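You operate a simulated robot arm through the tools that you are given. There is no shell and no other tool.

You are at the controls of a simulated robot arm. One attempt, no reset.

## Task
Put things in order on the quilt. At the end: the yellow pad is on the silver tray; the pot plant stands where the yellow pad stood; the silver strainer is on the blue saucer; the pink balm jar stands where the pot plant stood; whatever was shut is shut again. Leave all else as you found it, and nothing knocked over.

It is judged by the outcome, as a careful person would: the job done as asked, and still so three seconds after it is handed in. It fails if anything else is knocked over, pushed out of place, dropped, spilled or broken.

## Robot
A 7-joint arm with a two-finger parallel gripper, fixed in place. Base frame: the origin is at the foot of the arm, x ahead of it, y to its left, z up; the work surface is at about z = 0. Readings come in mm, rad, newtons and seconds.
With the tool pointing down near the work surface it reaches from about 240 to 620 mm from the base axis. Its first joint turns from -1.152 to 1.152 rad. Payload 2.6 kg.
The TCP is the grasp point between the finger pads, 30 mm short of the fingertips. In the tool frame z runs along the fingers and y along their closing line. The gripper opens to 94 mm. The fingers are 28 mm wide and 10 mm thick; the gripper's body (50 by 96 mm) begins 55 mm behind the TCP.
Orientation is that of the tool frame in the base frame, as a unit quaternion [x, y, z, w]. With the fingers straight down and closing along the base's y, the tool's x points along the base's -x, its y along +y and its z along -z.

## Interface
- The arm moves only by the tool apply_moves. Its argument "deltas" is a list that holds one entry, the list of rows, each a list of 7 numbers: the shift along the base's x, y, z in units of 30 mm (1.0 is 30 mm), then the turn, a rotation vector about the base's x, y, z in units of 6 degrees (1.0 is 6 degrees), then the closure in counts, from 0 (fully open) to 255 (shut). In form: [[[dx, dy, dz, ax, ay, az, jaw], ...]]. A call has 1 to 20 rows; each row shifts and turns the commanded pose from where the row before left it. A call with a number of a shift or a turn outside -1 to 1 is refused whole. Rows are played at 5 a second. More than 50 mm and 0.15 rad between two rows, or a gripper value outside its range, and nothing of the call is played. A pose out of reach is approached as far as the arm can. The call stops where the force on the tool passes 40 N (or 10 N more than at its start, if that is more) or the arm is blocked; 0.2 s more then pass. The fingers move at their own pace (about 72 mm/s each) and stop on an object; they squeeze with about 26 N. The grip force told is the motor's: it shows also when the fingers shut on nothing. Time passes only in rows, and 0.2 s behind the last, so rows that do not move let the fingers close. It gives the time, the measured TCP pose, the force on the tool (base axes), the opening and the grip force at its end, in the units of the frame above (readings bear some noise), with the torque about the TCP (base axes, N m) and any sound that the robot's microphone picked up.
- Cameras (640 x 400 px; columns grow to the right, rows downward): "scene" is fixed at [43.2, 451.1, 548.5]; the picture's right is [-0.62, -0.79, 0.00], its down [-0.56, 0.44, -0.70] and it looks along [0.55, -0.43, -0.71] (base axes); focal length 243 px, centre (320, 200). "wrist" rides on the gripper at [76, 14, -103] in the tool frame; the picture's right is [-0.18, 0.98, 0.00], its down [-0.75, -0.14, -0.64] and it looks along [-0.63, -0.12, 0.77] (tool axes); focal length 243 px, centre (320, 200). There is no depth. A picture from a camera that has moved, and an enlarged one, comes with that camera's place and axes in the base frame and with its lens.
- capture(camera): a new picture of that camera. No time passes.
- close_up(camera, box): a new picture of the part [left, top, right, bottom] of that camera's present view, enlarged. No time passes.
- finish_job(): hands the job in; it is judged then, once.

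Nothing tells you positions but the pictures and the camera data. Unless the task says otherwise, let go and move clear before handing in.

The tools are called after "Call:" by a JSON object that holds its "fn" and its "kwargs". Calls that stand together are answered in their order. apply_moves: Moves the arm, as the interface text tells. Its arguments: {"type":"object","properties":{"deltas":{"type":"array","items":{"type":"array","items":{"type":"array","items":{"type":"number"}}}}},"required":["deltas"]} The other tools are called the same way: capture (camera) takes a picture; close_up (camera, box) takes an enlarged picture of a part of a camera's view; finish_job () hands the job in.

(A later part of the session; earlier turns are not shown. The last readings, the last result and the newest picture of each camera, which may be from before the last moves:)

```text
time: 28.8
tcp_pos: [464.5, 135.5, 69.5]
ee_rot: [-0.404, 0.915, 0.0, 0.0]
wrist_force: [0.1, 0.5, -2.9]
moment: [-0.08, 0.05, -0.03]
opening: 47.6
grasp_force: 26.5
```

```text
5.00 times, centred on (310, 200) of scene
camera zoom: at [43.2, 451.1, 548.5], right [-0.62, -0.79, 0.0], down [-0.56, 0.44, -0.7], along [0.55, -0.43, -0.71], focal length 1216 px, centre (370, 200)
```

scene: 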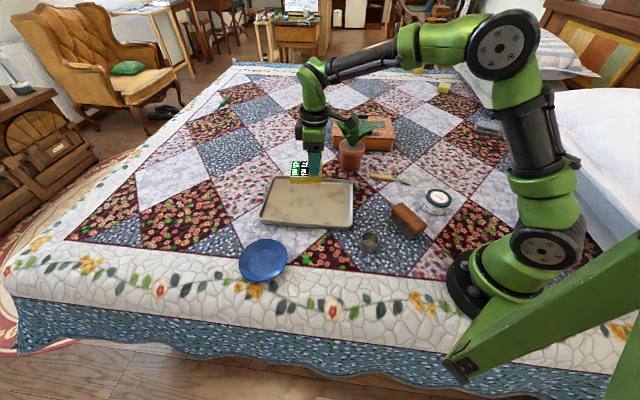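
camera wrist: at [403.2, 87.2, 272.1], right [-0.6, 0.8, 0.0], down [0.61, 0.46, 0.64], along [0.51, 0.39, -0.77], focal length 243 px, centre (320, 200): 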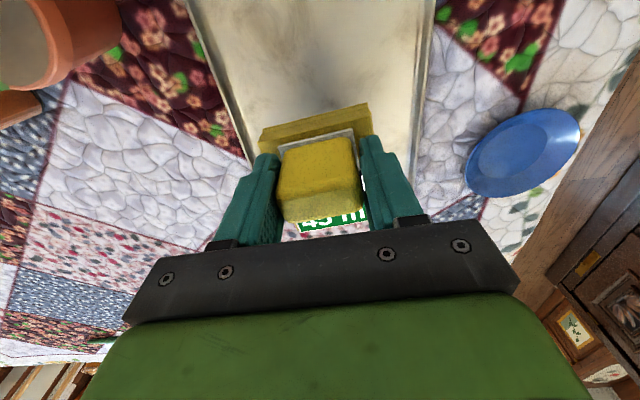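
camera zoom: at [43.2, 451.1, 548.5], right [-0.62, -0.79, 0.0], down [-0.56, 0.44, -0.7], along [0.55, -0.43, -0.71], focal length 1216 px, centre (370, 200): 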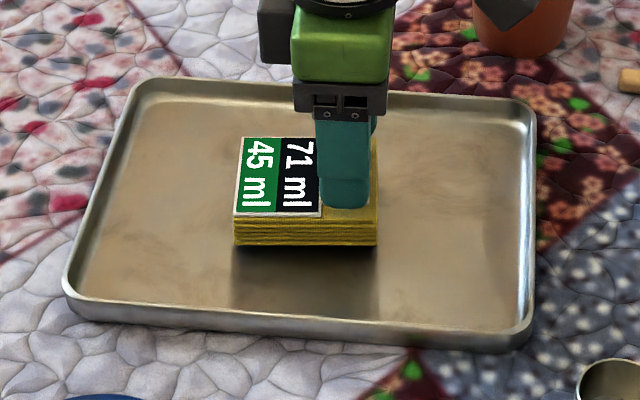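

Call:
{"fn": "apply_moves", "kwargs": {"deltas": [[[0, 0, -0.07, 0, 0, 0, 255], [0, 0, -0.07, 0, 0, 0, 255], [0, 0, 0, 0, 0, 0, 255]]]}}

Call:
{"fn": "close_up", "kwargs": {"camera": "scene", "box": [250, 160, 370, 240]}}

```text
time: 29.6
tcp_pos: [464.0, 136.5, 65.5]
ee_rot: [-0.406, 0.914, 0.0, 0.0]
wrist_force: [0.0, 0.2, -3.0]
moment: [-0.05, 0.05, -0.02]
opening: 47.9
grasp_force: 25.5
```

```text
5.00 times, centred on (310, 200) of scene
camera zoom: at [43.2, 451.1, 548.5], right [-0.62, -0.79, 0.0], down [-0.56, 0.44, -0.7], along [0.55, -0.43, -0.71], focal length 1216 px, centre (370, 200)
```

zoom: 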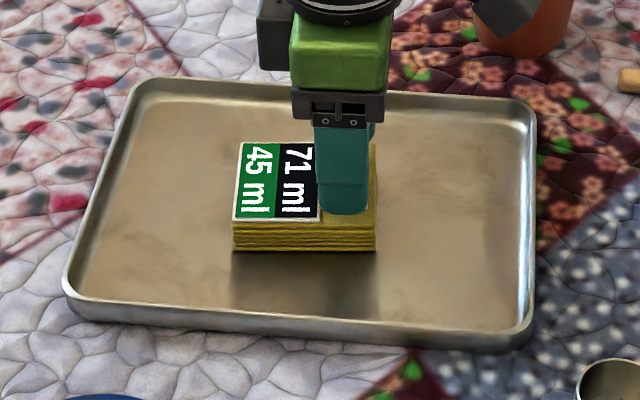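

Call:
{"fn": "apply_moves", "kwargs": {"deltas": [[[0, 0, -0.05, 0, 0, 0, 255], [0, 0, -0.05, 0, 0, 0, 255], [0, 0, 0, 0, 0, 0, 255]]]}}

Call:
{"fn": "apply_moves", "kwargs": {"deltas": [[[0, 0, -0.04, 0, 0, 0, 255], [0, 0, 0, 0, 0, 0, 255]]]}}

```text
time: 30.3
tcp_pos: [464.3, 135.8, 65.2]
ee_rot: [-0.405, 0.914, 0.0, 0.001]
wrist_force: [-2.6, -1.0, 3.5]
moment: [0.02, -0.15, 0.0]
opening: 48.2
grasp_force: 25.6
stopped in row 3: the force on the tool passed its limit at 42 N (the readings are from after the stop); the commanded pose is now the measured one
```

```text
time: 30.9
tcp_pos: [465.1, 135.8, 65.3]
ee_rot: [-0.404, 0.915, 0.0, 0.002]
wrist_force: [-6.3, -2.2, 15.9]
moment: [0.1, 0.0, 0.08]
opening: 47.8
grasp_force: 26.3
```

The pad has made contact with the tray floor. I'll ease up slightly, release it and back off upward.

Call:
{"fn": "apply_moves", "kwargs": {"deltas": [[[0, 0, 0.03, 0, 0, 0, 255], [0, 0, 0, 0, 0, 0, 90], [0, 0, 0, 0, 0, 0, 60], [0, 0, 0, 0, 0, 0, 30], [0, 0, 0, 0, 0, 0, 0], [0, 0, 0.8, 0, 0, 0, 0], [0, 0, 0.8, 0, 0, 0, 0], [0, 0, 0.8, 0, 0, 0, 0], [0, 0, 0.8, 0, 0, 0, 0]]]}}

Call:
{"fn": "capture", "kwargs": {"camera": "scene"}}

Call:
{"fn": "close_up", "kwargs": {"camera": "scene", "box": [250, 160, 370, 240]}}

Call:
{"fn": "capture", "kwargs": {"camera": "wrist"}}

```text
time: 32.9
tcp_pos: [466.0, 135.8, 160.6]
ee_rot: [-0.404, 0.915, 0.001, 0.0]
wrist_force: [-0.3, -0.4, -0.2]
moment: [-0.01, -0.02, -0.05]
opening: 93.9
grasp_force: 0.0
```

```text
taken
```

scene: 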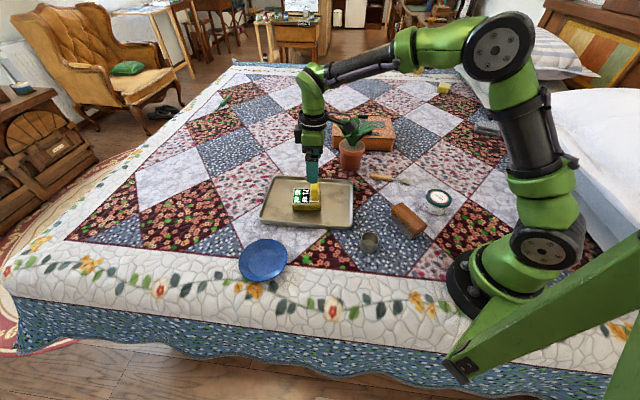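

```text
5.00 times, centred on (310, 200) of scene
camera zoom: at [43.2, 451.1, 548.5], right [-0.62, -0.79, 0.0], down [-0.56, 0.44, -0.7], along [0.55, -0.43, -0.71], focal length 1216 px, centre (370, 200)
```

zoom: 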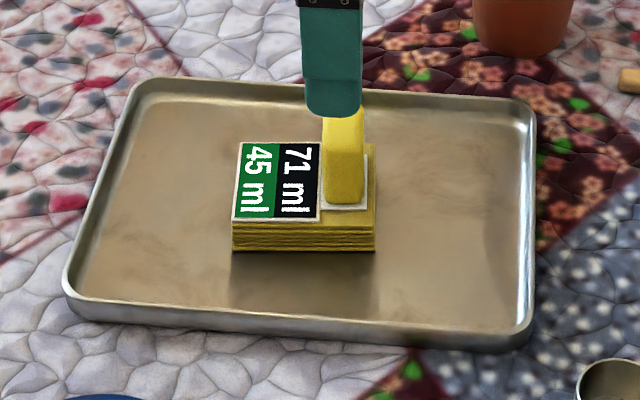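

```text
taken
camera wrist: at [404.5, 89.2, 263.3], right [-0.6, 0.8, 0.0], down [0.61, 0.46, 0.64], along [0.51, 0.39, -0.77], focal length 243 px, centre (320, 200)
```

wrist: 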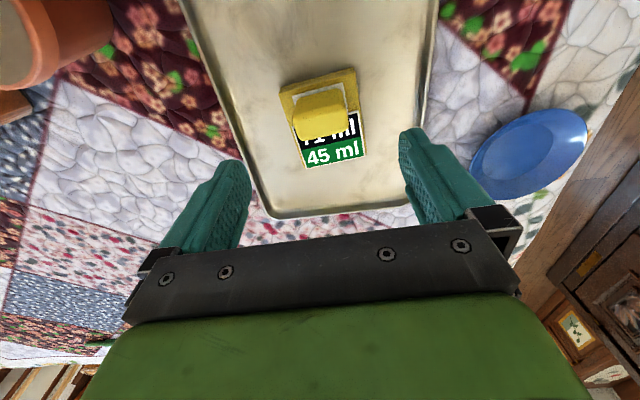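

The pad stands on the tray. Next I'll look at the pot plant from in front, to plan the grip.

Call:
{"fn": "apply_moves", "kwargs": {"deltas": [[[-0.183, -0.405, 0.11, 0, 0, -0.97, 0], [-0.183, -0.405, 0.11, 0, 0, -0.97, 0], [-0.183, -0.405, 0.11, 0, 0, -0.97, 0], [-0.183, -0.405, 0.11, 0, 0, -0.97, 0], [-0.183, -0.405, 0.11, 0, 0, -0.97, 0], [-0.183, -0.405, 0.11, 0, 0, -0.97, 0], [-0.183, -0.405, 0.11, 0, 0, -0.97, 0], [-0.183, -0.405, 0.11, 0, 0, -0.97, 0], [-0.183, -0.405, 0.11, 0, 0, -0.97, 0], [-0.183, -0.405, 0.11, 0, 0, -0.97, 0], [-0.183, -0.405, 0.11, 0, 0, -0.97, 0], [-0.183, -0.405, 0.11, 0, 0, -0.97, 0]]]}}

Call:
{"fn": "capture", "kwargs": {"camera": "wrist"}}

Call:
{"fn": "close_up", "kwargs": {"camera": "wrist", "box": [240, 80, 440, 240]}}

Call:
{"fn": "close_up", "kwargs": {"camera": "scene", "box": [325, 100, 405, 180]}}

```text
time: 35.5
tcp_pos: [397.4, -10.4, 200.1]
ee_rot: [0.193, 0.981, 0.0, 0.001]
wrist_force: [-0.1, -0.5, 0.7]
moment: [0.05, 0.03, -0.02]
opening: 94.2
grasp_force: 0.1
```

```text
taken
camera wrist: at [333.5, 30.6, 302.5], right [0.54, 0.84, 0.0], down [0.64, -0.42, 0.64], along [0.54, -0.35, -0.77], focal length 243 px, centre (320, 200)
```

wrist: 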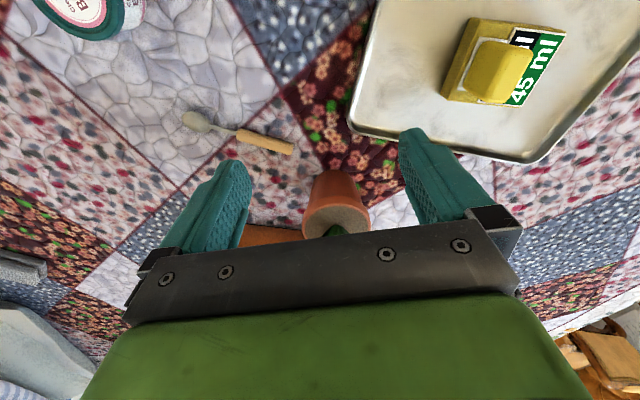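

```text
2.50 times, centred on (340, 160) of wrist
camera zoom: at [333.5, 30.6, 302.5], right [0.54, 0.84, 0.0], down [0.64, -0.42, 0.64], along [0.54, -0.35, -0.77], focal length 606 px, centre (270, 300)
```

zoom: 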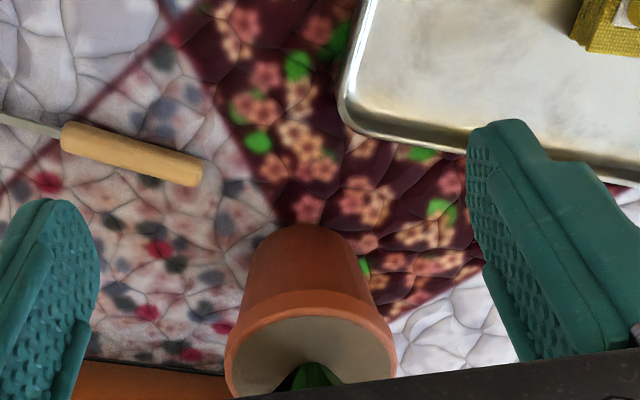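

```text
5.00 times, centred on (365, 140) of scene
camera zoom: at [43.2, 451.1, 548.5], right [-0.62, -0.79, 0.0], down [-0.56, 0.44, -0.7], along [0.55, -0.43, -0.71], focal length 1216 px, centre (95, 500)
```

zoom: 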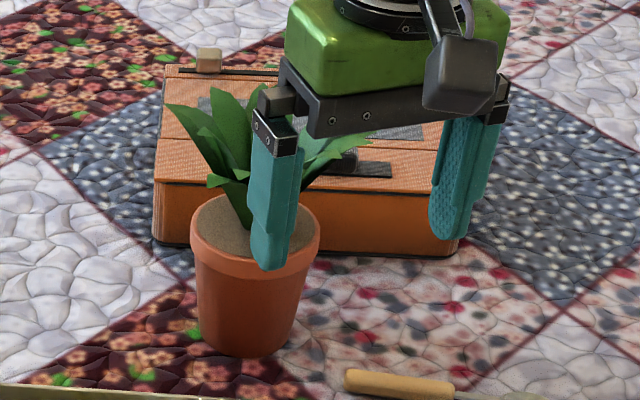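

The pot is about 82 mm tall with leaves rising another 80–100 mm, so I need to know where the leaves point before choosing a grip. I'll get a top view of the plant.

Call:
{"fn": "apply_moves", "kwargs": {"deltas": [[[0, 0, 0.5, 0, 0, 1, 0], [0, 0, 0.5, 0, 0, 1, 0], [0, 0, 0.5, 0, 0, 1, 0], [0, 0, 0.5, 0, 0, 1, 0], [0, 0, 0.5, 0, 0, 1, 0], [0, 0, 0.5, 0, 0, 1, 0], [0.354, 0, 0, 0, 0, 1, 0], [0.354, 0, 0, 0, 0, 1, 0], [0.354, 0, 0, 0, 0, 1, 0], [0.354, 0, 0, 0, 0, 1, 0], [0.354, 0, 0, 0, 0, 1, 0], [0.354, 0, 0, 0, 0, 1, 0], [0.354, 0, 0, 0, 0, 1, 0], [0.354, 0, 0, 0, 0, 1, 0], [0.354, 0, 0, 0, 0, 1, 0], [0.354, 0, 0, 0, 0, 1, 0], [0.354, 0, 0, 0, 0, 1, 0], [0.354, 0, 0, 0, 0, 1, 0], [0.354, 0, 0, 0, 0, 1, 0]]]}}

Call:
{"fn": "apply_moves", "kwargs": {"deltas": [[[0, 0, 0, -1, 0, 0, 0], [0, 0, 0, -1, 0, 0, 0], [0, 0, 0, -1, 0, 0, 0]]]}}

Call:
{"fn": "capture", "kwargs": {"camera": "wrist"}}

Call:
{"fn": "capture", "kwargs": {"camera": "scene"}}

```text
time: 39.5
tcp_pos: [536.4, -9.3, 290.8]
ee_rot: [0.72, -0.694, 0.0, 0.0]
wrist_force: [-0.5, 0.4, -0.7]
moment: [0.01, 0.01, -0.01]
opening: 93.8
grasp_force: 0.1
```

```text
time: 40.3
tcp_pos: [537.1, -9.6, 291.7]
ee_rot: [0.709, -0.688, 0.109, 0.113]
wrist_force: [0.3, -0.7, -0.7]
moment: [0.02, 0.0, 0.0]
opening: 94.1
grasp_force: 0.0
```

```text
taken
camera wrist: at [524.6, -51.0, 412.4], right [-0.99, 0.14, -0.05], down [0.12, 0.92, 0.38], along [0.1, 0.37, -0.93], focal length 243 px, centre (320, 200)
```

wrist: 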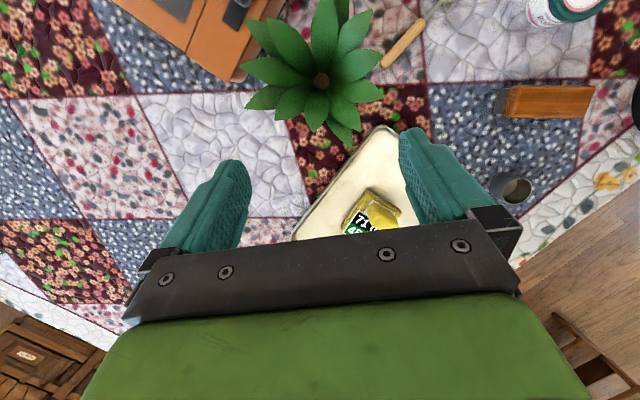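

```text
taken
```

scene: 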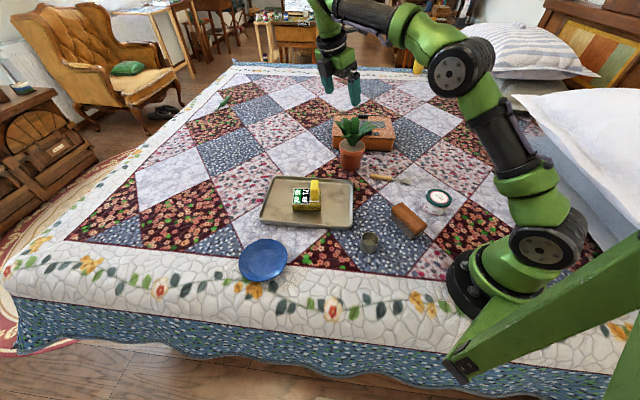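

Call:
{"fn": "close_up", "kwargs": {"camera": "wrist", "box": [220, 0, 420, 150]}}

```text
2.67 times, centred on (320, 75) of wrist
camera zoom: at [524.6, -51.0, 412.4], right [-0.99, 0.14, -0.05], down [0.12, 0.92, 0.38], along [0.1, 0.37, -0.93], focal length 647 px, centre (320, 533)
```

zoom: 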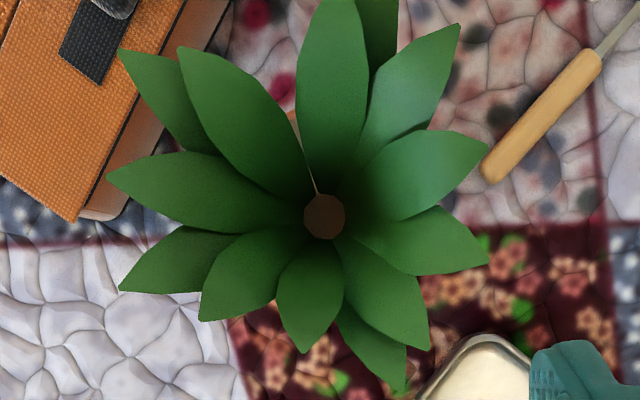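

The leaves spread all around, up and outward, so the pot must be gripped from the side under the canopy with a nearly horizontal tool and the camera on top. I'll test whether the arm can take that orientation in free space first.

Call:
{"fn": "apply_moves", "kwargs": {"deltas": [[[-0.2, 0, 0.1, 1, 0, 0, 0], [-0.2, 0, 0.1, 1, 0, 0, 0], [-0.2, 0, 0.1, 1, 0, 0, 0], [-0.35, 0, 0, 0, 0, 1, 0], [-0.35, 0, 0, 0, 0, 1, 0], [-0.35, 0, 0, 0, 0, 1, 0], [-0.35, 0, 0, 0, 0, 1, 0], [-0.35, 0, 0, 0, 0, 1, 0], [-0.35, 0, 0, 0, 0, 1, 0], [-0.35, 0, 0, 0, 0, 1, 0], [-0.35, 0, 0, 0, 0, 1, 0], [-0.35, 0, 0, 0, 0, 1, 0], [-0.35, 0, 0, 0, 0, 1, 0], [0, 0, 0, 0, 0, 1, 0], [0, 0, 0, 0, 0, 1, 0], [0, 0, 0, 0, 0, 1, 0], [0, 0, 0, 0, 0, 1, 0], [0, 0, 0, 0, 0, 1, 0]]]}}

Call:
{"fn": "capture", "kwargs": {"camera": "scene"}}

```text
time: 44.1
tcp_pos: [413.7, -10.3, 299.4]
ee_rot: [0.99, -0.141, 0.001, -0.001]
wrist_force: [-0.8, 0.4, 0.2]
moment: [-0.03, -0.03, 0.01]
opening: 94.0
grasp_force: 0.1
out of reach, approached as far as the arm can: row 16, 17, 18
```

```text
taken
```

scene: 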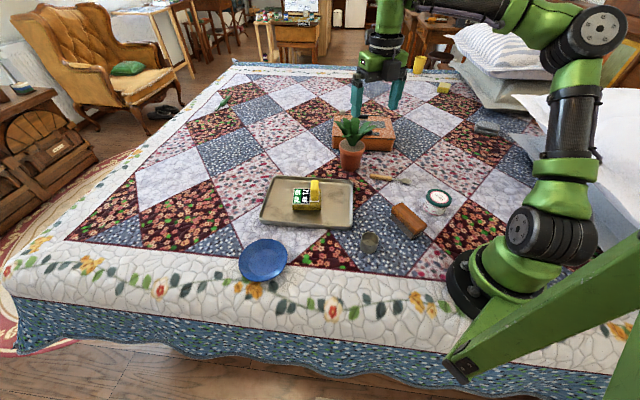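

The wrist stops near 165°, so a straight outward approach with the camera on top isn't possible. A sideways approach is: I'll come at the pot from its right-front side heading toward (+x, +y), which needs the wrist turned the other way.

Call:
{"fn": "apply_moves", "kwargs": {"deltas": [[[0, -0.073, 0, 0, 0, -1, 0], [0, -0.073, 0, 0, 0, -1, 0], [0, -0.073, 0, 0, 0, -1, 0], [0, -0.073, 0, 0, 0, -1, 0], [0, -0.073, 0, 0, 0, -1, 0], [0, -0.073, 0, 0, 0, -1, 0], [0, -0.073, 0, 0, 0, -1, 0], [0, -0.073, 0, 0, 0, -1, 0], [0, -0.073, 0, 0, 0, -1, 0], [0, -0.073, 0, 0, 0, -1, 0], [0, -0.073, 0, 0, 0, -1, 0], [0, -0.073, 0, 0, 0, -1, 0], [0, -0.073, 0, 0, 0, -1, 0], [0, -0.073, 0, 0, 0, -1, 0], [0, -0.073, 0, 0, 0, -1, 0], [0, -0.073, 0, 0, 0, -1, 0], [0, -0.073, 0, 0, 0, -1, 0], [0, -0.073, 0, 0, 0, -1, 0], [0, -0.073, 0, 0, 0, -1, 0], [0, -0.073, 0, 0, 0, -1, 0]]]}}

Call:
{"fn": "apply_moves", "kwargs": {"deltas": [[[0, -0.073, 0, 0, 0, -1, 0], [0, -0.073, 0, 0, 0, -1, 0], [0, -0.073, 0, 0, 0, -1, 0], [0, -0.073, 0, 0, 0, -1, 0], [0, -0.073, 0, 0, 0, -1, 0], [0, -0.073, 0, 0, 0, -1, 0], [0, -0.073, 0, 0, 0, -1, 0], [0, -0.073, 0, 0, 0, -1, 0], [0, -0.073, 0, 0, 0, -1, 0], [0, -0.073, 0, 0, 0, -1, 0], [0, -0.073, 0, 0, 0, -1, 0], [0, -0.073, 0, 0, 0, -1, 0], [0, -0.073, 0, 0, 0, -1, 0], [0, -0.073, 0, 0, 0, -1, 0], [0, -0.073, 0, 0, 0, -1, 0], [0, -0.073, 0, 0, 0, -1, 0], [0, -0.073, 0, 0, 0, -1, 0], [0, -0.073, 0, 0, 0, -1, 0], [0, -0.073, 0, 0, 0, -1, 0], [0, -0.073, 0, 0, 0, -1, 0]]]}}

Call:
{"fn": "apply_moves", "kwargs": {"deltas": [[[0, -0.073, 0, 0, 0, -1, 0], [0, -0.073, 0, 0, 0, -1, 0], [0, -0.073, 0, 0, 0, -1, 0], [0, -0.073, 0, 0, 0, -1, 0], [0, -0.073, 0, 0, 0, -1, 0], [0, -0.073, 0, 0, 0, -1, 0], [0, -0.073, 0, 0, 0, -1, 0], [0, -0.073, 0, 0, 0, -1, 0]]]}}

Call:
{"fn": "capture", "kwargs": {"camera": "wrist"}}

```text
time: 48.3
tcp_pos: [413.5, -54.2, 299.0]
ee_rot: [-0.372, 0.928, -0.001, 0.001]
wrist_force: [0.0, -0.6, 0.2]
moment: [0.01, 0.01, 0.01]
opening: 93.9
grasp_force: 0.1
```

```text
time: 52.5
tcp_pos: [413.1, -98.3, 297.4]
ee_rot: [0.618, 0.786, 0.0, 0.0]
wrist_force: [0.0, 0.6, -0.1]
moment: [-0.03, -0.02, -0.04]
opening: 94.3
grasp_force: 0.1
```

```text
time: 54.3
tcp_pos: [412.7, -116.8, 299.7]
ee_rot: [0.884, 0.467, 0.0, -0.001]
wrist_force: [-0.2, 1.0, -0.3]
moment: [0.0, 0.02, -0.01]
opening: 94.0
grasp_force: 0.0
```

```text
taken
camera wrist: at [469.0, -61.9, 402.3], right [0.71, -0.71, 0.0], down [-0.54, -0.54, 0.64], along [-0.45, -0.45, -0.77], focal length 243 px, centre (320, 200)
```

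wrist: 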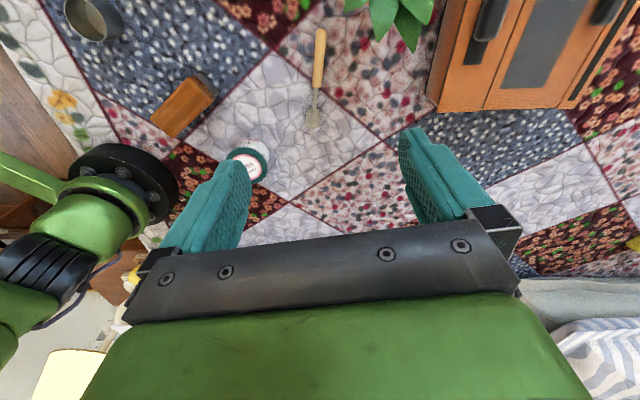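

Call:
{"fn": "close_up", "kwargs": {"camera": "wrist", "box": [400, 0, 640, 150]}}

Call:
{"fn": "apply_moves", "kwargs": {"deltas": [[[0, 0, 0, 0, 0, -0.9, 0], [0, 0, 0, 0, 0, -0.9, 0], [0, 0, 0, 0.707, -0.707, 0, 0], [0, 0, 0, 0.707, -0.707, 0, 0], [0, 0, 0, 0.707, -0.707, 0, 0], [0, 0, 0, 0.707, -0.707, 0, 0], [0, 0, 0, 0.707, -0.707, 0, 0], [0, 0, 0, 0.707, -0.707, 0, 0]]]}}

Call:
{"fn": "capture", "kwargs": {"camera": "wrist"}}

Call:
{"fn": "capture", "kwargs": {"camera": "scene"}}

```text
2.67 times, centred on (520, 75) of wrist
camera zoom: at [469.0, -61.9, 402.3], right [0.71, -0.71, 0.0], down [-0.54, -0.54, 0.64], along [-0.45, -0.45, -0.77], focal length 647 px, centre (-213, 533)
```

zoom: 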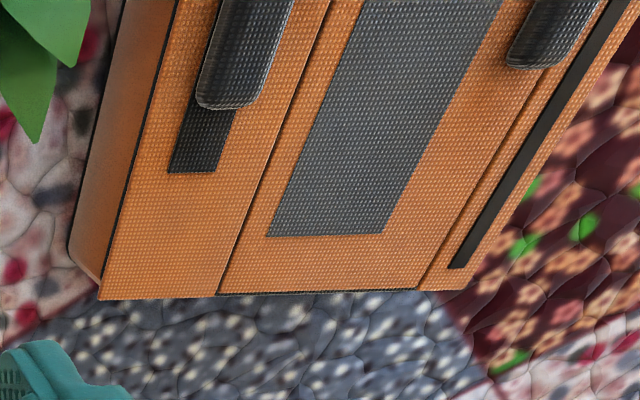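

```text
time: 56.1
tcp_pos: [413.6, -114.6, 298.2]
ee_rot: [0.878, 0.364, 0.286, -0.118]
wrist_force: [0.4, -0.3, 0.2]
moment: [0.02, 0.03, -0.01]
opening: 93.8
grasp_force: 0.0
```

```text
taken
camera wrist: at [424.5, -124.4, 427.4], right [0.59, -0.8, -0.11], down [-0.8, -0.6, 0.08], along [-0.13, 0.04, -0.99], focal length 243 px, centre (320, 200)
```

wrist: 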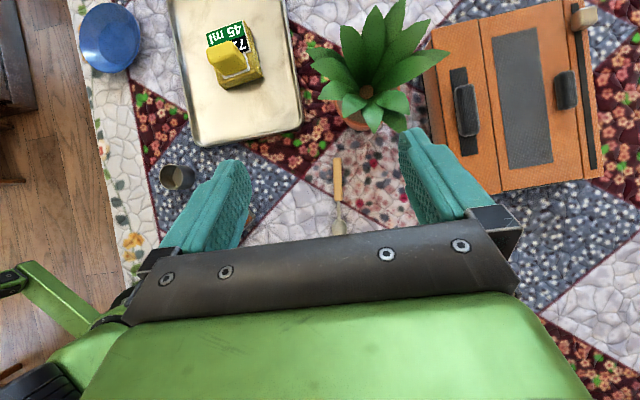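

```text
taken
```

scene: 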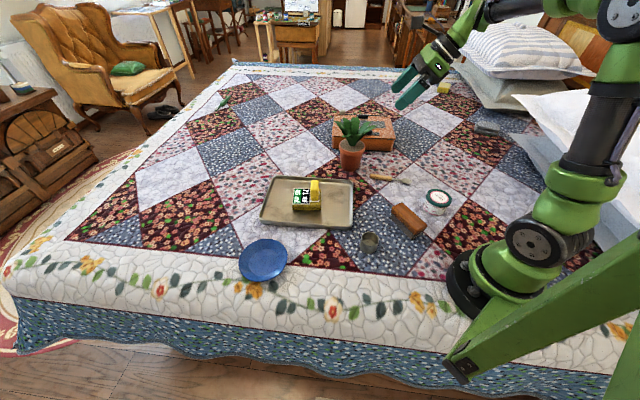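

The tilt works. I'll continue to about 80° in free space and check the pose.

Call:
{"fn": "close_up", "kwargs": {"camera": "wrist", "box": [420, 0, 620, 200]}}

Call:
{"fn": "apply_moves", "kwargs": {"deltas": [[[0, 0, 0, 0.707, -0.707, 0, 0], [0, 0, 0, 0.707, -0.707, 0, 0], [0, 0, 0, 0.707, -0.707, 0, 0], [0, 0, 0, 0.707, -0.707, 0, 0], [0, 0, 0, 0.707, -0.707, 0, 0], [0, 0, 0, 0.707, -0.707, 0, 0], [0, 0, 0, 0.707, -0.707, 0, 0], [0, 0, 0, 0.235, -0.235, 0, 0]]]}}

Call:
{"fn": "capture", "kwargs": {"camera": "wrist"}}

Call:
{"fn": "capture", "kwargs": {"camera": "scene"}}

```text
2.00 times, centred on (520, 100) of wrist
camera zoom: at [424.5, -124.4, 427.4], right [0.59, -0.8, -0.11], down [-0.8, -0.6, 0.08], along [-0.13, 0.04, -0.99], focal length 485 px, centre (-80, 400)
```

zoom: 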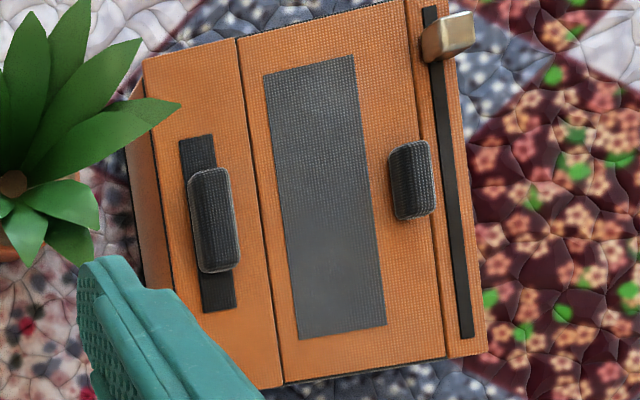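

```text
time: 57.9
tcp_pos: [412.9, -116.6, 300.4]
ee_rot: [0.707, 0.294, 0.594, -0.247]
wrist_force: [-0.4, 0.6, -0.4]
moment: [-0.02, -0.01, -0.03]
opening: 93.9
grasp_force: 0.0
```

```text
taken
camera wrist: at [361.9, -188.0, 392.9], right [0.67, -0.72, -0.18], down [-0.64, -0.44, -0.63], along [0.37, 0.54, -0.75], focal length 243 px, centre (320, 200)
```

wrist: 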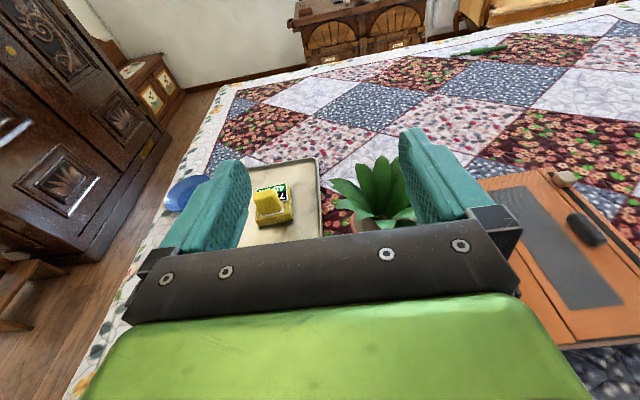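

```text
taken
```

scene: 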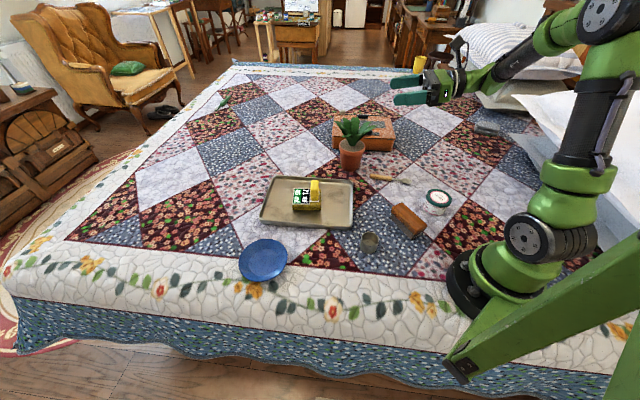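

The tool is now horizontal with the camera on top, heading at 45°. I'll move to the pre-grasp line in front of the pot (centre near (534, -75)) and come down partway.

Call:
{"fn": "apply_moves", "kwargs": {"deltas": [[[0.37, -0.95, 0, 0, 0, 0, 0], [0.37, -0.95, 0, 0, 0, 0, 0], [0, 0, -0.95, 0, 0, 0, 0], [0, 0, -0.95, 0, 0, 0, 0], [0, 0, -0.95, 0, 0, 0, 0], [0, 0, -0.95, 0, 0, 0, 0], [0, 0, -0.95, 0, 0, 0, 0]]]}}

Call:
{"fn": "capture", "kwargs": {"camera": "wrist"}}

Call:
{"fn": "capture", "kwargs": {"camera": "scene"}}

```text
time: 59.5
tcp_pos: [435.7, -172.6, 159.3]
ee_rot: [0.708, 0.294, 0.593, -0.247]
wrist_force: [-0.5, 0.5, 0.3]
moment: [0.0, -0.01, -0.03]
opening: 94.1
grasp_force: 0.1
```

```text
taken
camera wrist: at [384.9, -244.3, 252.7], right [0.67, -0.72, -0.18], down [-0.64, -0.44, -0.63], along [0.37, 0.54, -0.76], focal length 243 px, centre (320, 200)
```

wrist: 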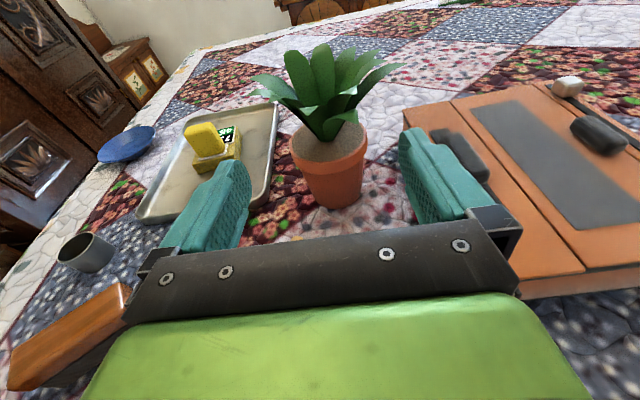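

```text
taken
```

scene: 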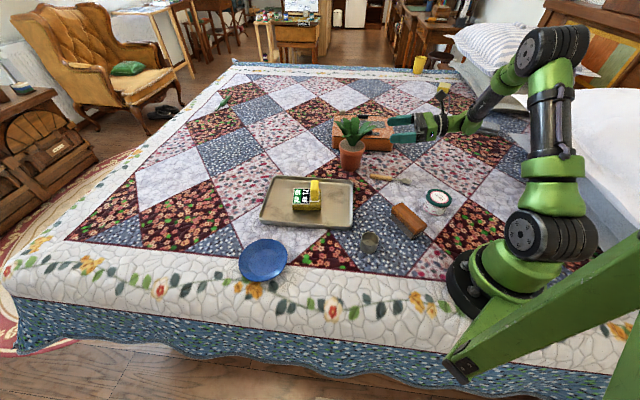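

Call:
{"fn": "close_up", "kwargs": {"camera": "wrist", "box": [270, 120, 390, 220]}}

Call:
{"fn": "close_up", "kwargs": {"camera": "scene", "box": [320, 100, 440, 180]}}

```text
4.00 times, centred on (330, 170) of wrist
camera zoom: at [384.9, -244.3, 252.7], right [0.67, -0.72, -0.18], down [-0.64, -0.44, -0.63], along [0.37, 0.54, -0.76], focal length 970 px, centre (280, 320)
```

zoom: 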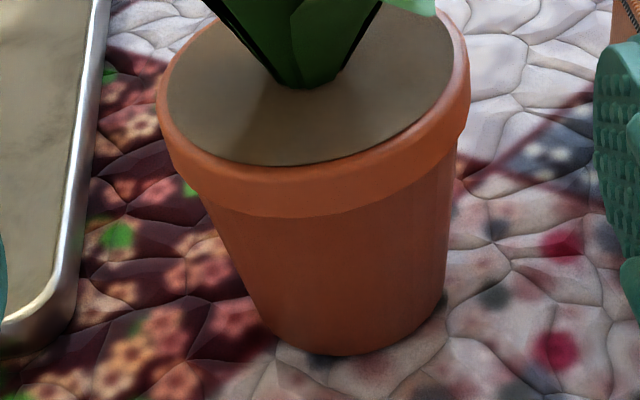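

```text
5.00 times, centred on (380, 140) of scene
camera zoom: at [43.2, 451.1, 548.5], right [-0.62, -0.79, 0.0], down [-0.56, 0.44, -0.7], along [0.55, -0.43, -0.71], focal length 1216 px, centre (20, 500)
```

zoom: 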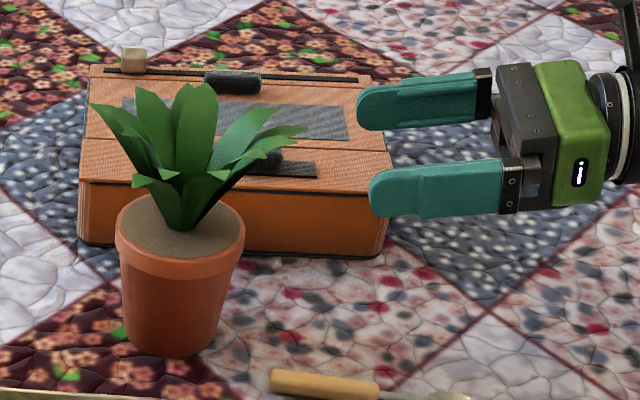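

Call:
{"fn": "close_up", "kwargs": {"camera": "scene", "box": [385, 100, 455, 150]}}

```text
8.00 times, centred on (420, 125) of scene
camera zoom: at [43.2, 451.1, 548.5], right [-0.62, -0.79, 0.0], down [-0.56, 0.44, -0.7], along [0.55, -0.43, -0.71], focal length 1945 px, centre (-480, 800)
```

zoom: 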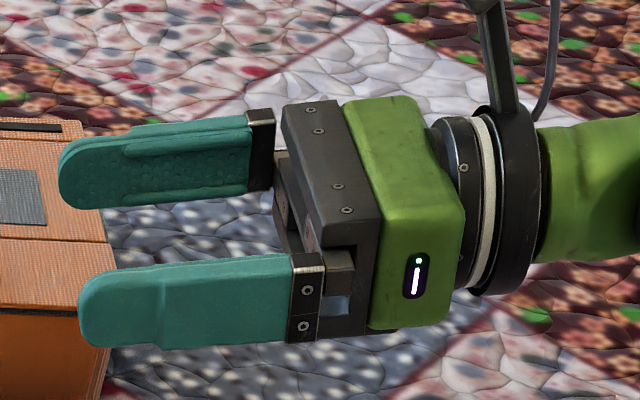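

I'll use a 75° tilt so the fingers pass beneath the rim, which leaves about 10 mm clearance each side of the tapered body. Lowering now at the stand-off distance.

Call:
{"fn": "apply_moves", "kwargs": {"deltas": [[[0, 0, 0, -0.59, 0.59, 0, 0], [0, 0, -0.9, 0, 0, 0, 0], [0, 0, -0.9, 0, 0, 0, 0], [0, 0, -0.9, 0, 0, 0, 0], [0, 0, -0.5, 0, 0, 0, 0], [0, 0, -0.3, 0, 0, 0, 0], [0, 0, -0.2, 0, 0, 0, 0]]]}}

Call:
{"fn": "capture", "kwargs": {"camera": "wrist"}}

Call:
{"fn": "close_up", "kwargs": {"camera": "scene", "box": [320, 100, 480, 200]}}

```text
time: 61.1
tcp_pos: [436.2, -173.9, 45.1]
ee_rot: [0.733, 0.304, 0.562, -0.233]
wrist_force: [-0.2, -0.4, 0.5]
moment: [0.03, -0.01, -0.03]
opening: 94.0
grasp_force: 0.0
```

```text
taken
camera wrist: at [390.0, -241.2, 145.8], right [0.66, -0.73, -0.18], down [-0.68, -0.48, -0.56], along [0.32, 0.49, -0.81], focal length 243 px, centre (320, 200)
```

wrist: 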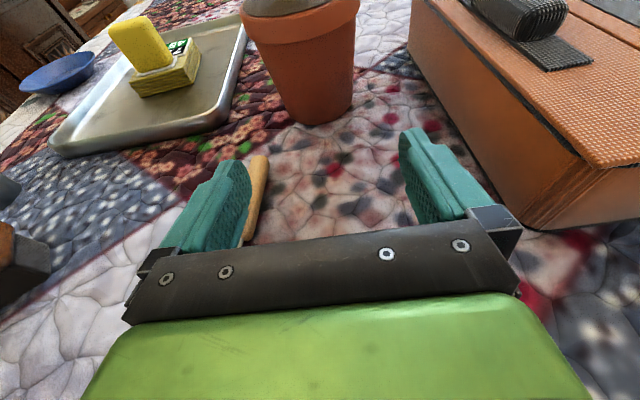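

```text
4.00 times, centred on (400, 150) of scene
camera zoom: at [43.2, 451.1, 548.5], right [-0.62, -0.79, 0.0], down [-0.56, 0.44, -0.7], along [0.55, -0.43, -0.71], focal length 972 px, centre (0, 400)
```

zoom: 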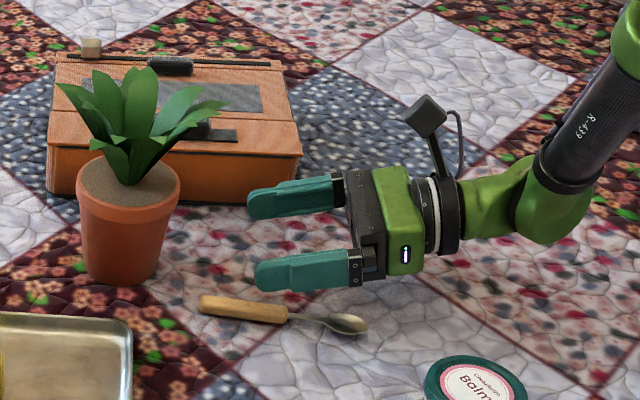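

Clear and aligned: the pot projects right where I expect. Advancing halfway along the heading.

Call:
{"fn": "apply_moves", "kwargs": {"deltas": [[[0.7, 0.7, 0.02, 0, 0, 0, 0], [0.7, 0.7, 0.02, 0, 0, 0, 0]]]}}

Call:
{"fn": "capture", "kwargs": {"camera": "wrist"}}

Call:
{"fn": "close_up", "kwargs": {"camera": "scene", "box": [320, 100, 480, 200]}}

```text
time: 61.7
tcp_pos: [478.8, -131.1, 45.5]
ee_rot: [0.734, 0.303, 0.562, -0.232]
wrist_force: [0.6, 0.1, 0.8]
moment: [-0.01, -0.02, 0.01]
opening: 93.8
grasp_force: 0.1
```

```text
taken
camera wrist: at [433.2, -197.5, 146.3], right [0.66, -0.73, -0.18], down [-0.68, -0.48, -0.56], along [0.32, 0.49, -0.81], focal length 243 px, centre (320, 200)
```

wrist: 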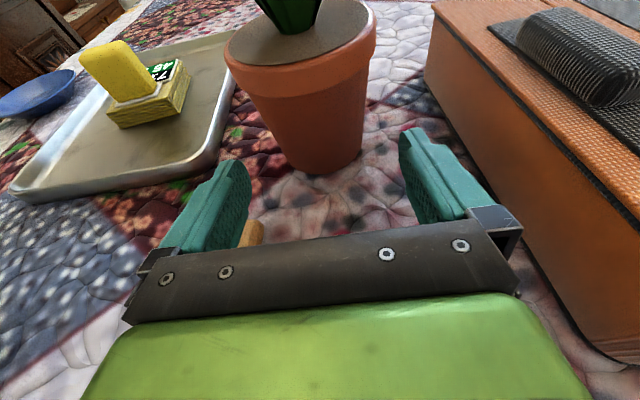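

```text
4.00 times, centred on (400, 150) of scene
camera zoom: at [43.2, 451.0, 548.5], right [-0.62, -0.79, 0.0], down [-0.56, 0.44, -0.7], along [0.55, -0.43, -0.71], focal length 972 px, centre (0, 400)
```

zoom: 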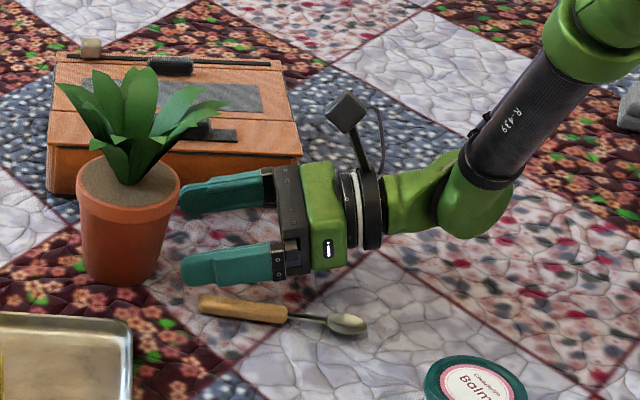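

Call:
{"fn": "apply_moves", "kwargs": {"deltas": [[[0.5, 0.5, 0.02, 0, 0, 0, 0], [0.45, 0.45, 0, 0, 0, 0, 0], [0.2, 0.2, 0, 0, 0, 0, 0]]]}}

Call:
{"fn": "capture", "kwargs": {"camera": "wrist"}}

Call:
{"fn": "close_up", "kwargs": {"camera": "scene", "box": [320, 100, 440, 200]}}

```text
time: 62.5
tcp_pos: [511.5, -97.0, 46.9]
ee_rot: [0.733, 0.304, 0.561, -0.234]
wrist_force: [0.2, -0.6, 0.3]
moment: [0.02, -0.02, -0.01]
opening: 93.9
grasp_force: 0.0
```

```text
taken
camera wrist: at [466.6, -163.3, 147.3], right [0.66, -0.73, -0.18], down [-0.68, -0.48, -0.56], along [0.32, 0.49, -0.81], focal length 243 px, centre (320, 200)
```

wrist: 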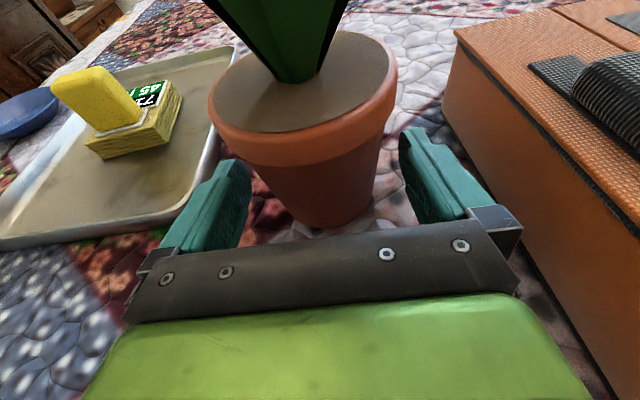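

```text
4.00 times, centred on (380, 150) of scene
camera zoom: at [43.2, 451.1, 548.5], right [-0.62, -0.79, 0.0], down [-0.56, 0.44, -0.7], along [0.55, -0.43, -0.71], focal length 972 px, centre (80, 400)
```

zoom: 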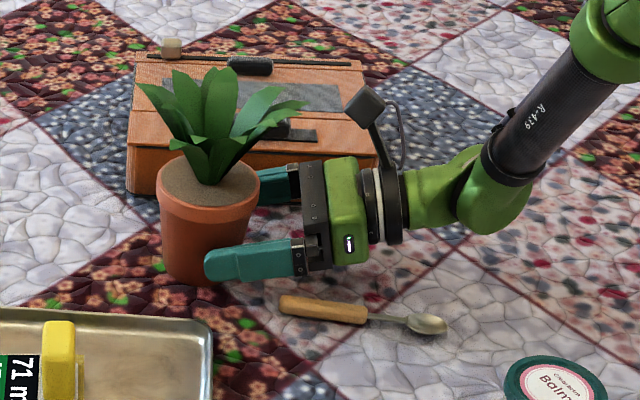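

Call:
{"fn": "apply_moves", "kwargs": {"deltas": [[[0.2, 0.2, 0, 0, 0, 0, 0], [0.18, 0.18, 0, 0, 0, 0, 0], [0, 0, 0, 0, 0, 0, 40], [0, 0, 0, 0, 0, 0, 60], [0, 0, 0, 0, 0, 0, 70]]]}}

Call:
{"fn": "capture", "kwargs": {"camera": "wrist"}}

```text
time: 63.7
tcp_pos: [522.7, -86.0, 45.6]
ee_rot: [0.733, 0.305, 0.561, -0.234]
wrist_force: [2.0, 1.4, -0.3]
moment: [0.12, 0.01, -0.09]
opening: 77.6
grasp_force: 26.1
```

```text
taken
camera wrist: at [477.2, -151.4, 146.6], right [0.66, -0.73, -0.18], down [-0.68, -0.48, -0.56], along [0.32, 0.49, -0.81], focal length 243 px, centre (320, 200)
```

wrist: 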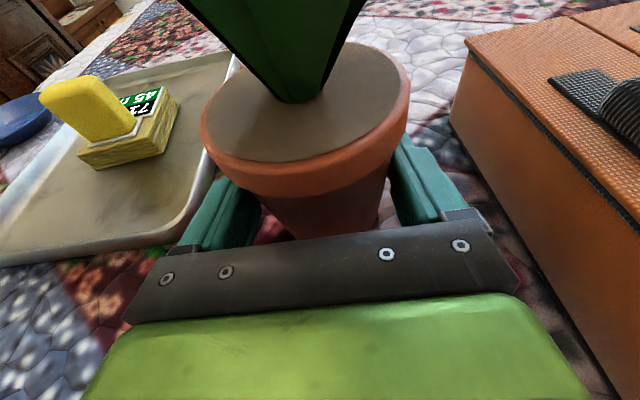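

Gripped at about 78 mm just under the rim. I'll lift slightly and check for slipping.

Call:
{"fn": "apply_moves", "kwargs": {"deltas": [[[0, 0, 0, 0, 0, 0, 255], [0, 0, 0.15, 0, 0, 0, 255], [0, 0, 0.15, 0, 0, 0, 255], [0, 0, 0.2, 0, 0, 0, 255], [0, 0, 0, 0, 0, 0, 255]]]}}

Call:
{"fn": "capture", "kwargs": {"camera": "wrist"}}

Call:
{"fn": "close_up", "kwargs": {"camera": "scene", "box": [320, 100, 440, 200]}}

```text
time: 64.9
tcp_pos: [525.4, -86.0, 62.1]
ee_rot: [0.733, 0.304, 0.561, -0.233]
wrist_force: [0.0, -0.1, -5.4]
moment: [-0.05, 0.03, -0.01]
opening: 77.5
grasp_force: 25.7
```

```text
taken
camera wrist: at [479.3, -151.2, 162.3], right [0.66, -0.73, -0.18], down [-0.68, -0.48, -0.56], along [0.32, 0.49, -0.81], focal length 243 px, centre (320, 200)
```

wrist: 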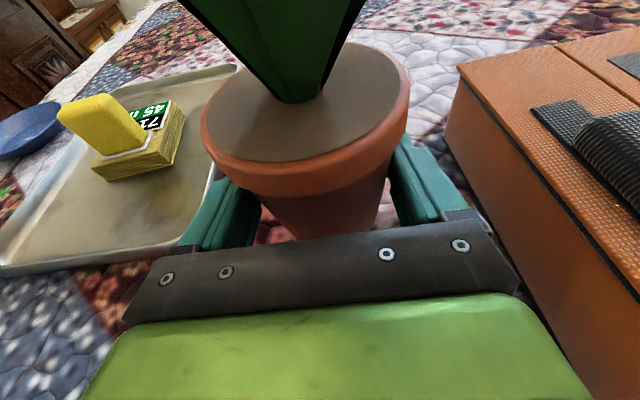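

```text
4.00 times, centred on (380, 150) of scene
camera zoom: at [43.2, 451.1, 548.5], right [-0.62, -0.79, 0.0], down [-0.56, 0.44, -0.7], along [0.55, -0.43, -0.71], focal length 972 px, centre (80, 400)
```

zoom: 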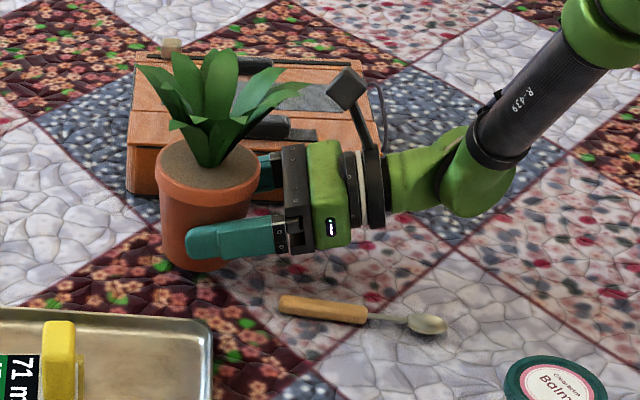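

The pot is held firmly and clear of the quilt (about 550 g). I'll raise it well above everything and begin swinging it toward the pad's old spot.

Call:
{"fn": "apply_moves", "kwargs": {"deltas": [[[0, 0, 0.7, 0, 0, 0, 255], [0, 0, 0.95, 0, 0, 0, 255], [0, 0, 0.95, 0, 0, 0, 255], [0, 0, 0.95, 0, 0, 0, 255], [0, 0, 0.95, 0, 0, 0, 255], [-0.579, 0.665, 0, 0, 0, 0.97, 255], [-0.579, 0.665, 0, 0, 0, 0.97, 255], [-0.579, 0.665, 0, 0, 0, 0.97, 255], [-0.579, 0.665, 0, 0, 0, 0.97, 255], [-0.579, 0.665, 0, 0, 0, 0.97, 255], [-0.579, 0.665, 0, 0, 0, 0.97, 255], [-0.579, 0.665, 0, 0, 0, 0.97, 255], [-0.579, 0.665, 0, 0, 0, 0.97, 255]]]}}

Call:
{"fn": "capture", "kwargs": {"camera": "scene"}}

Call:
{"fn": "capture", "kwargs": {"camera": "wrist"}}

```text
time: 67.7
tcp_pos: [383.5, 78.7, 196.2]
ee_rot: [0.553, 0.569, 0.423, -0.436]
wrist_force: [0.0, -0.8, -6.1]
moment: [-0.09, -0.04, 0.0]
opening: 77.6
grasp_force: 26.1
```

```text
taken
```

scene: 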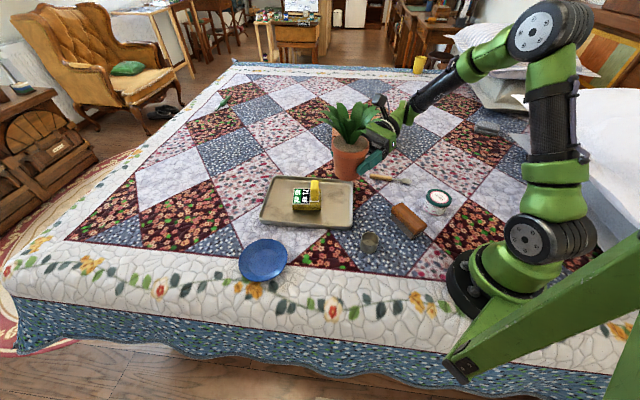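

```text
taken
camera wrist: at [400.1, -1.2, 295.8], right [0.98, -0.02, -0.18], down [-0.12, -0.82, -0.56], along [-0.14, 0.57, -0.81], focal length 243 px, centre (320, 200)
```

wrist: 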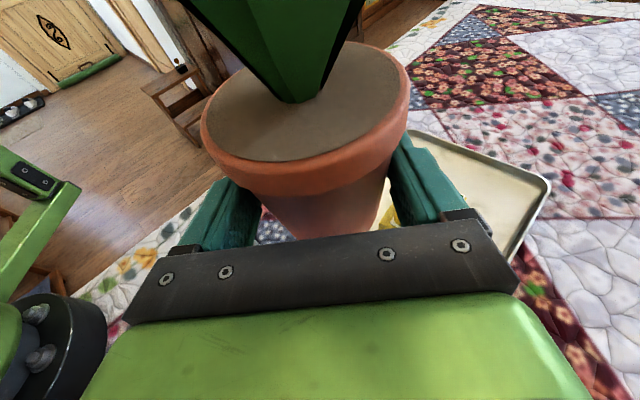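

Call:
{"fn": "apply_moves", "kwargs": {"deltas": [[[-0.569, 0.645, 0, 0, 0, 0.967, 255], [-0.569, 0.645, 0, 0, 0, 0.967, 255], [-0.569, 0.645, 0, 0, 0, 0.967, 255], [-0.569, 0.645, 0, 0, 0, 0.967, 255], [-0.569, 0.645, 0, 0, 0, 0.967, 255], [-0.569, 0.645, 0, 0, 0, 0.967, 255], [-0.569, 0.645, 0, 0, 0, 0.967, 255], [-0.569, 0.645, 0, 0, 0, 0.967, 255], [0, 0, 0, 0, 0, 0, 255]]]}}

Call:
{"fn": "capture", "kwargs": {"camera": "scene"}}

Call:
{"fn": "capture", "kwargs": {"camera": "wrist"}}

```text
time: 69.7
tcp_pos: [249.7, 231.5, 196.0]
ee_rot: [0.284, 0.741, 0.218, -0.568]
wrist_force: [0.8, -0.2, -5.6]
moment: [-0.09, -0.1, -0.01]
opening: 77.2
grasp_force: 25.7
```

```text
taken
```

scene: 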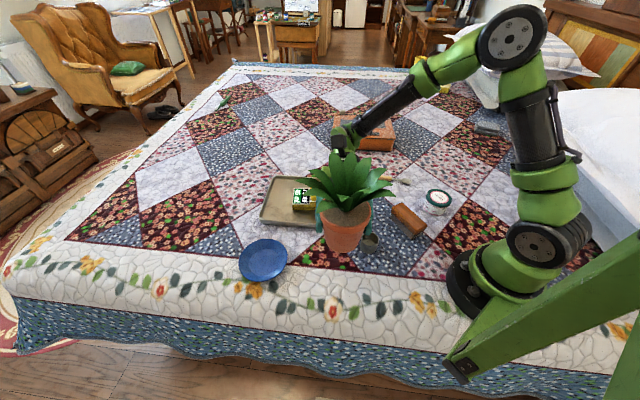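

```text
taken
camera wrist: at [317.3, 189.5, 298.0], right [0.69, 0.7, -0.18], down [0.51, -0.65, -0.56], along [-0.51, 0.3, -0.81], focal length 243 px, centre (320, 200)
```

wrist: 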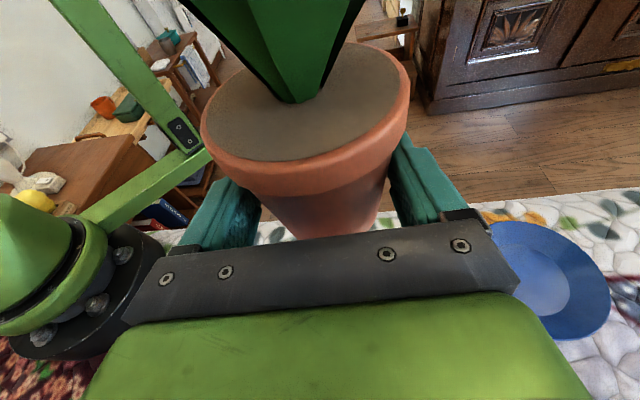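

The pot is above the pad's old spot, near (238, 242). Lowering in stages.

Call:
{"fn": "apply_moves", "kwargs": {"deltas": [[[0, 0, -0.9, 0, 0, 0, 255], [0, 0, -0.9, 0, 0, 0, 255], [0, 0, -0.9, 0, 0, 0, 255], [0, 0, -0.9, 0, 0, 0, 255], [0, 0, -0.5, 0, 0, 0, 255], [0, 0, -0.3, 0, 0, 0, 255], [0, 0, 0, 0, 0, 0, 255]]]}}

Call:
{"fn": "capture", "kwargs": {"camera": "scene"}}

Call:
{"fn": "close_up", "kwargs": {"camera": "scene", "box": [270, 170, 430, 290]}}

```text
time: 71.3
tcp_pos: [248.6, 229.7, 65.2]
ee_rot: [0.285, 0.741, 0.218, -0.568]
wrist_force: [-0.1, 1.0, -5.4]
moment: [-0.06, -0.1, -0.03]
opening: 77.0
grasp_force: 26.1
```

```text
taken
```

scene: 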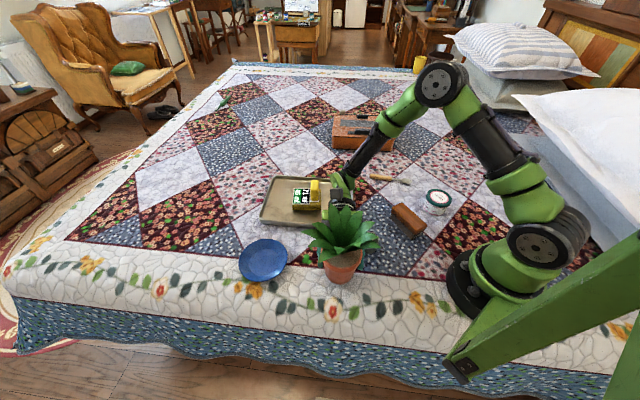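

```text
3.33 times, centred on (350, 230) of scene
camera zoom: at [43.2, 451.1, 548.5], right [-0.62, -0.79, 0.0], down [-0.56, 0.44, -0.7], along [0.55, -0.43, -0.71], focal length 810 px, centre (220, 100)
```

zoom: 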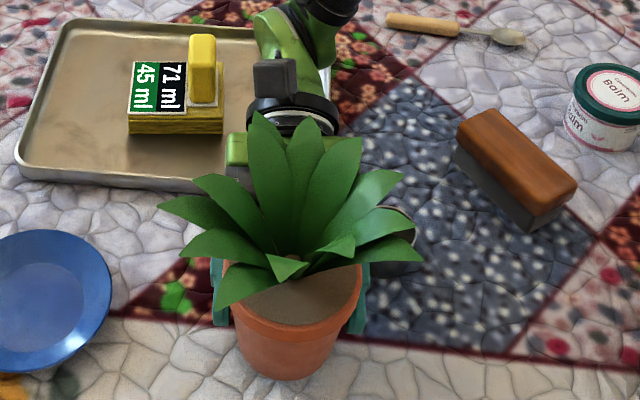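

Call:
{"fn": "apply_moves", "kwargs": {"deltas": [[[0, 0, -0.25, 0, 0, 0, 255], [0, 0, -0.2, 0, 0, 0, 255], [0, 0, -0.1, 0, 0, 0, 255], [0, 0, 0, 0, 0, 0, 255]]]}}

Call:
{"fn": "close_up", "kwargs": {"camera": "scene", "box": [270, 170, 430, 290]}}

```text
time: 72.3
tcp_pos: [248.5, 229.0, 48.4]
ee_rot: [0.284, 0.741, 0.217, -0.568]
wrist_force: [0.4, -0.1, -5.0]
moment: [-0.06, -0.07, -0.01]
opening: 77.4
grasp_force: 25.9
```

```text
3.33 times, centred on (350, 230) of scene
camera zoom: at [43.2, 451.1, 548.5], right [-0.62, -0.79, 0.0], down [-0.56, 0.44, -0.7], along [0.55, -0.43, -0.71], focal length 810 px, centre (220, 100)
```

zoom: 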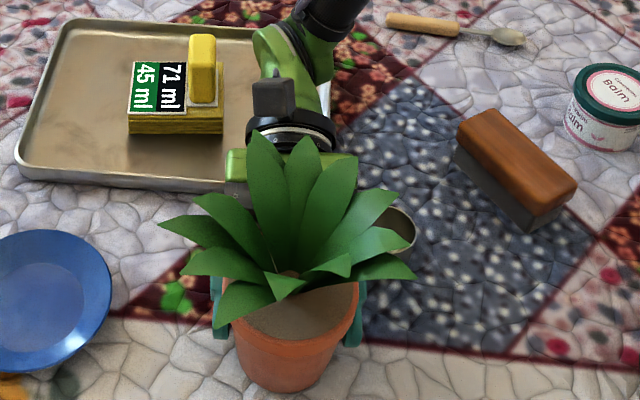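

Call:
{"fn": "apply_moves", "kwargs": {"deltas": [[[0, 0, -0.05, 0, 0, 0, 255], [0, 0, 0, 0, 0, 0, 255]]]}}

Call:
{"fn": "apply_moves", "kwargs": {"deltas": [[[0, 0, -0.03, 0, 0, 0, 255], [0, 0, 0, 0, 0, 0, 255]]]}}

```text
time: 72.9
tcp_pos: [246.6, 230.0, 49.9]
ee_rot: [0.285, 0.741, 0.217, -0.568]
wrist_force: [0.1, -0.4, -5.3]
moment: [-0.05, -0.03, 0.01]
opening: 77.4
grasp_force: 26.1
```

```text
time: 73.5
tcp_pos: [248.0, 230.2, 46.9]
ee_rot: [0.284, 0.742, 0.217, -0.568]
wrist_force: [0.1, 0.1, -5.8]
moment: [-0.1, -0.11, -0.01]
opening: 77.2
grasp_force: 25.8
```

Call:
{"fn": "apply_moves", "kwargs": {"deltas": [[[0, 0, -0.04, 0, 0, 0, 255], [0, 0, 0, 0, 0, 0, 255]]]}}

Call:
{"fn": "apply_moves", "kwargs": {"deltas": [[[0, 0, -0.04, 0, 0, 0, 255], [0, 0, 0, 0, 0, 0, 255]]]}}

```text
time: 74.1
tcp_pos: [246.9, 230.8, 46.6]
ee_rot: [0.285, 0.741, 0.218, -0.568]
wrist_force: [-0.3, -0.1, -5.1]
moment: [-0.06, -0.08, -0.01]
opening: 77.3
grasp_force: 25.8
```

```text
time: 74.7
tcp_pos: [247.6, 229.3, 45.6]
ee_rot: [0.285, 0.74, 0.219, -0.569]
wrist_force: [-0.9, -11.2, 15.4]
moment: [0.01, 0.08, 0.06]
opening: 77.3
grasp_force: 26.3
```

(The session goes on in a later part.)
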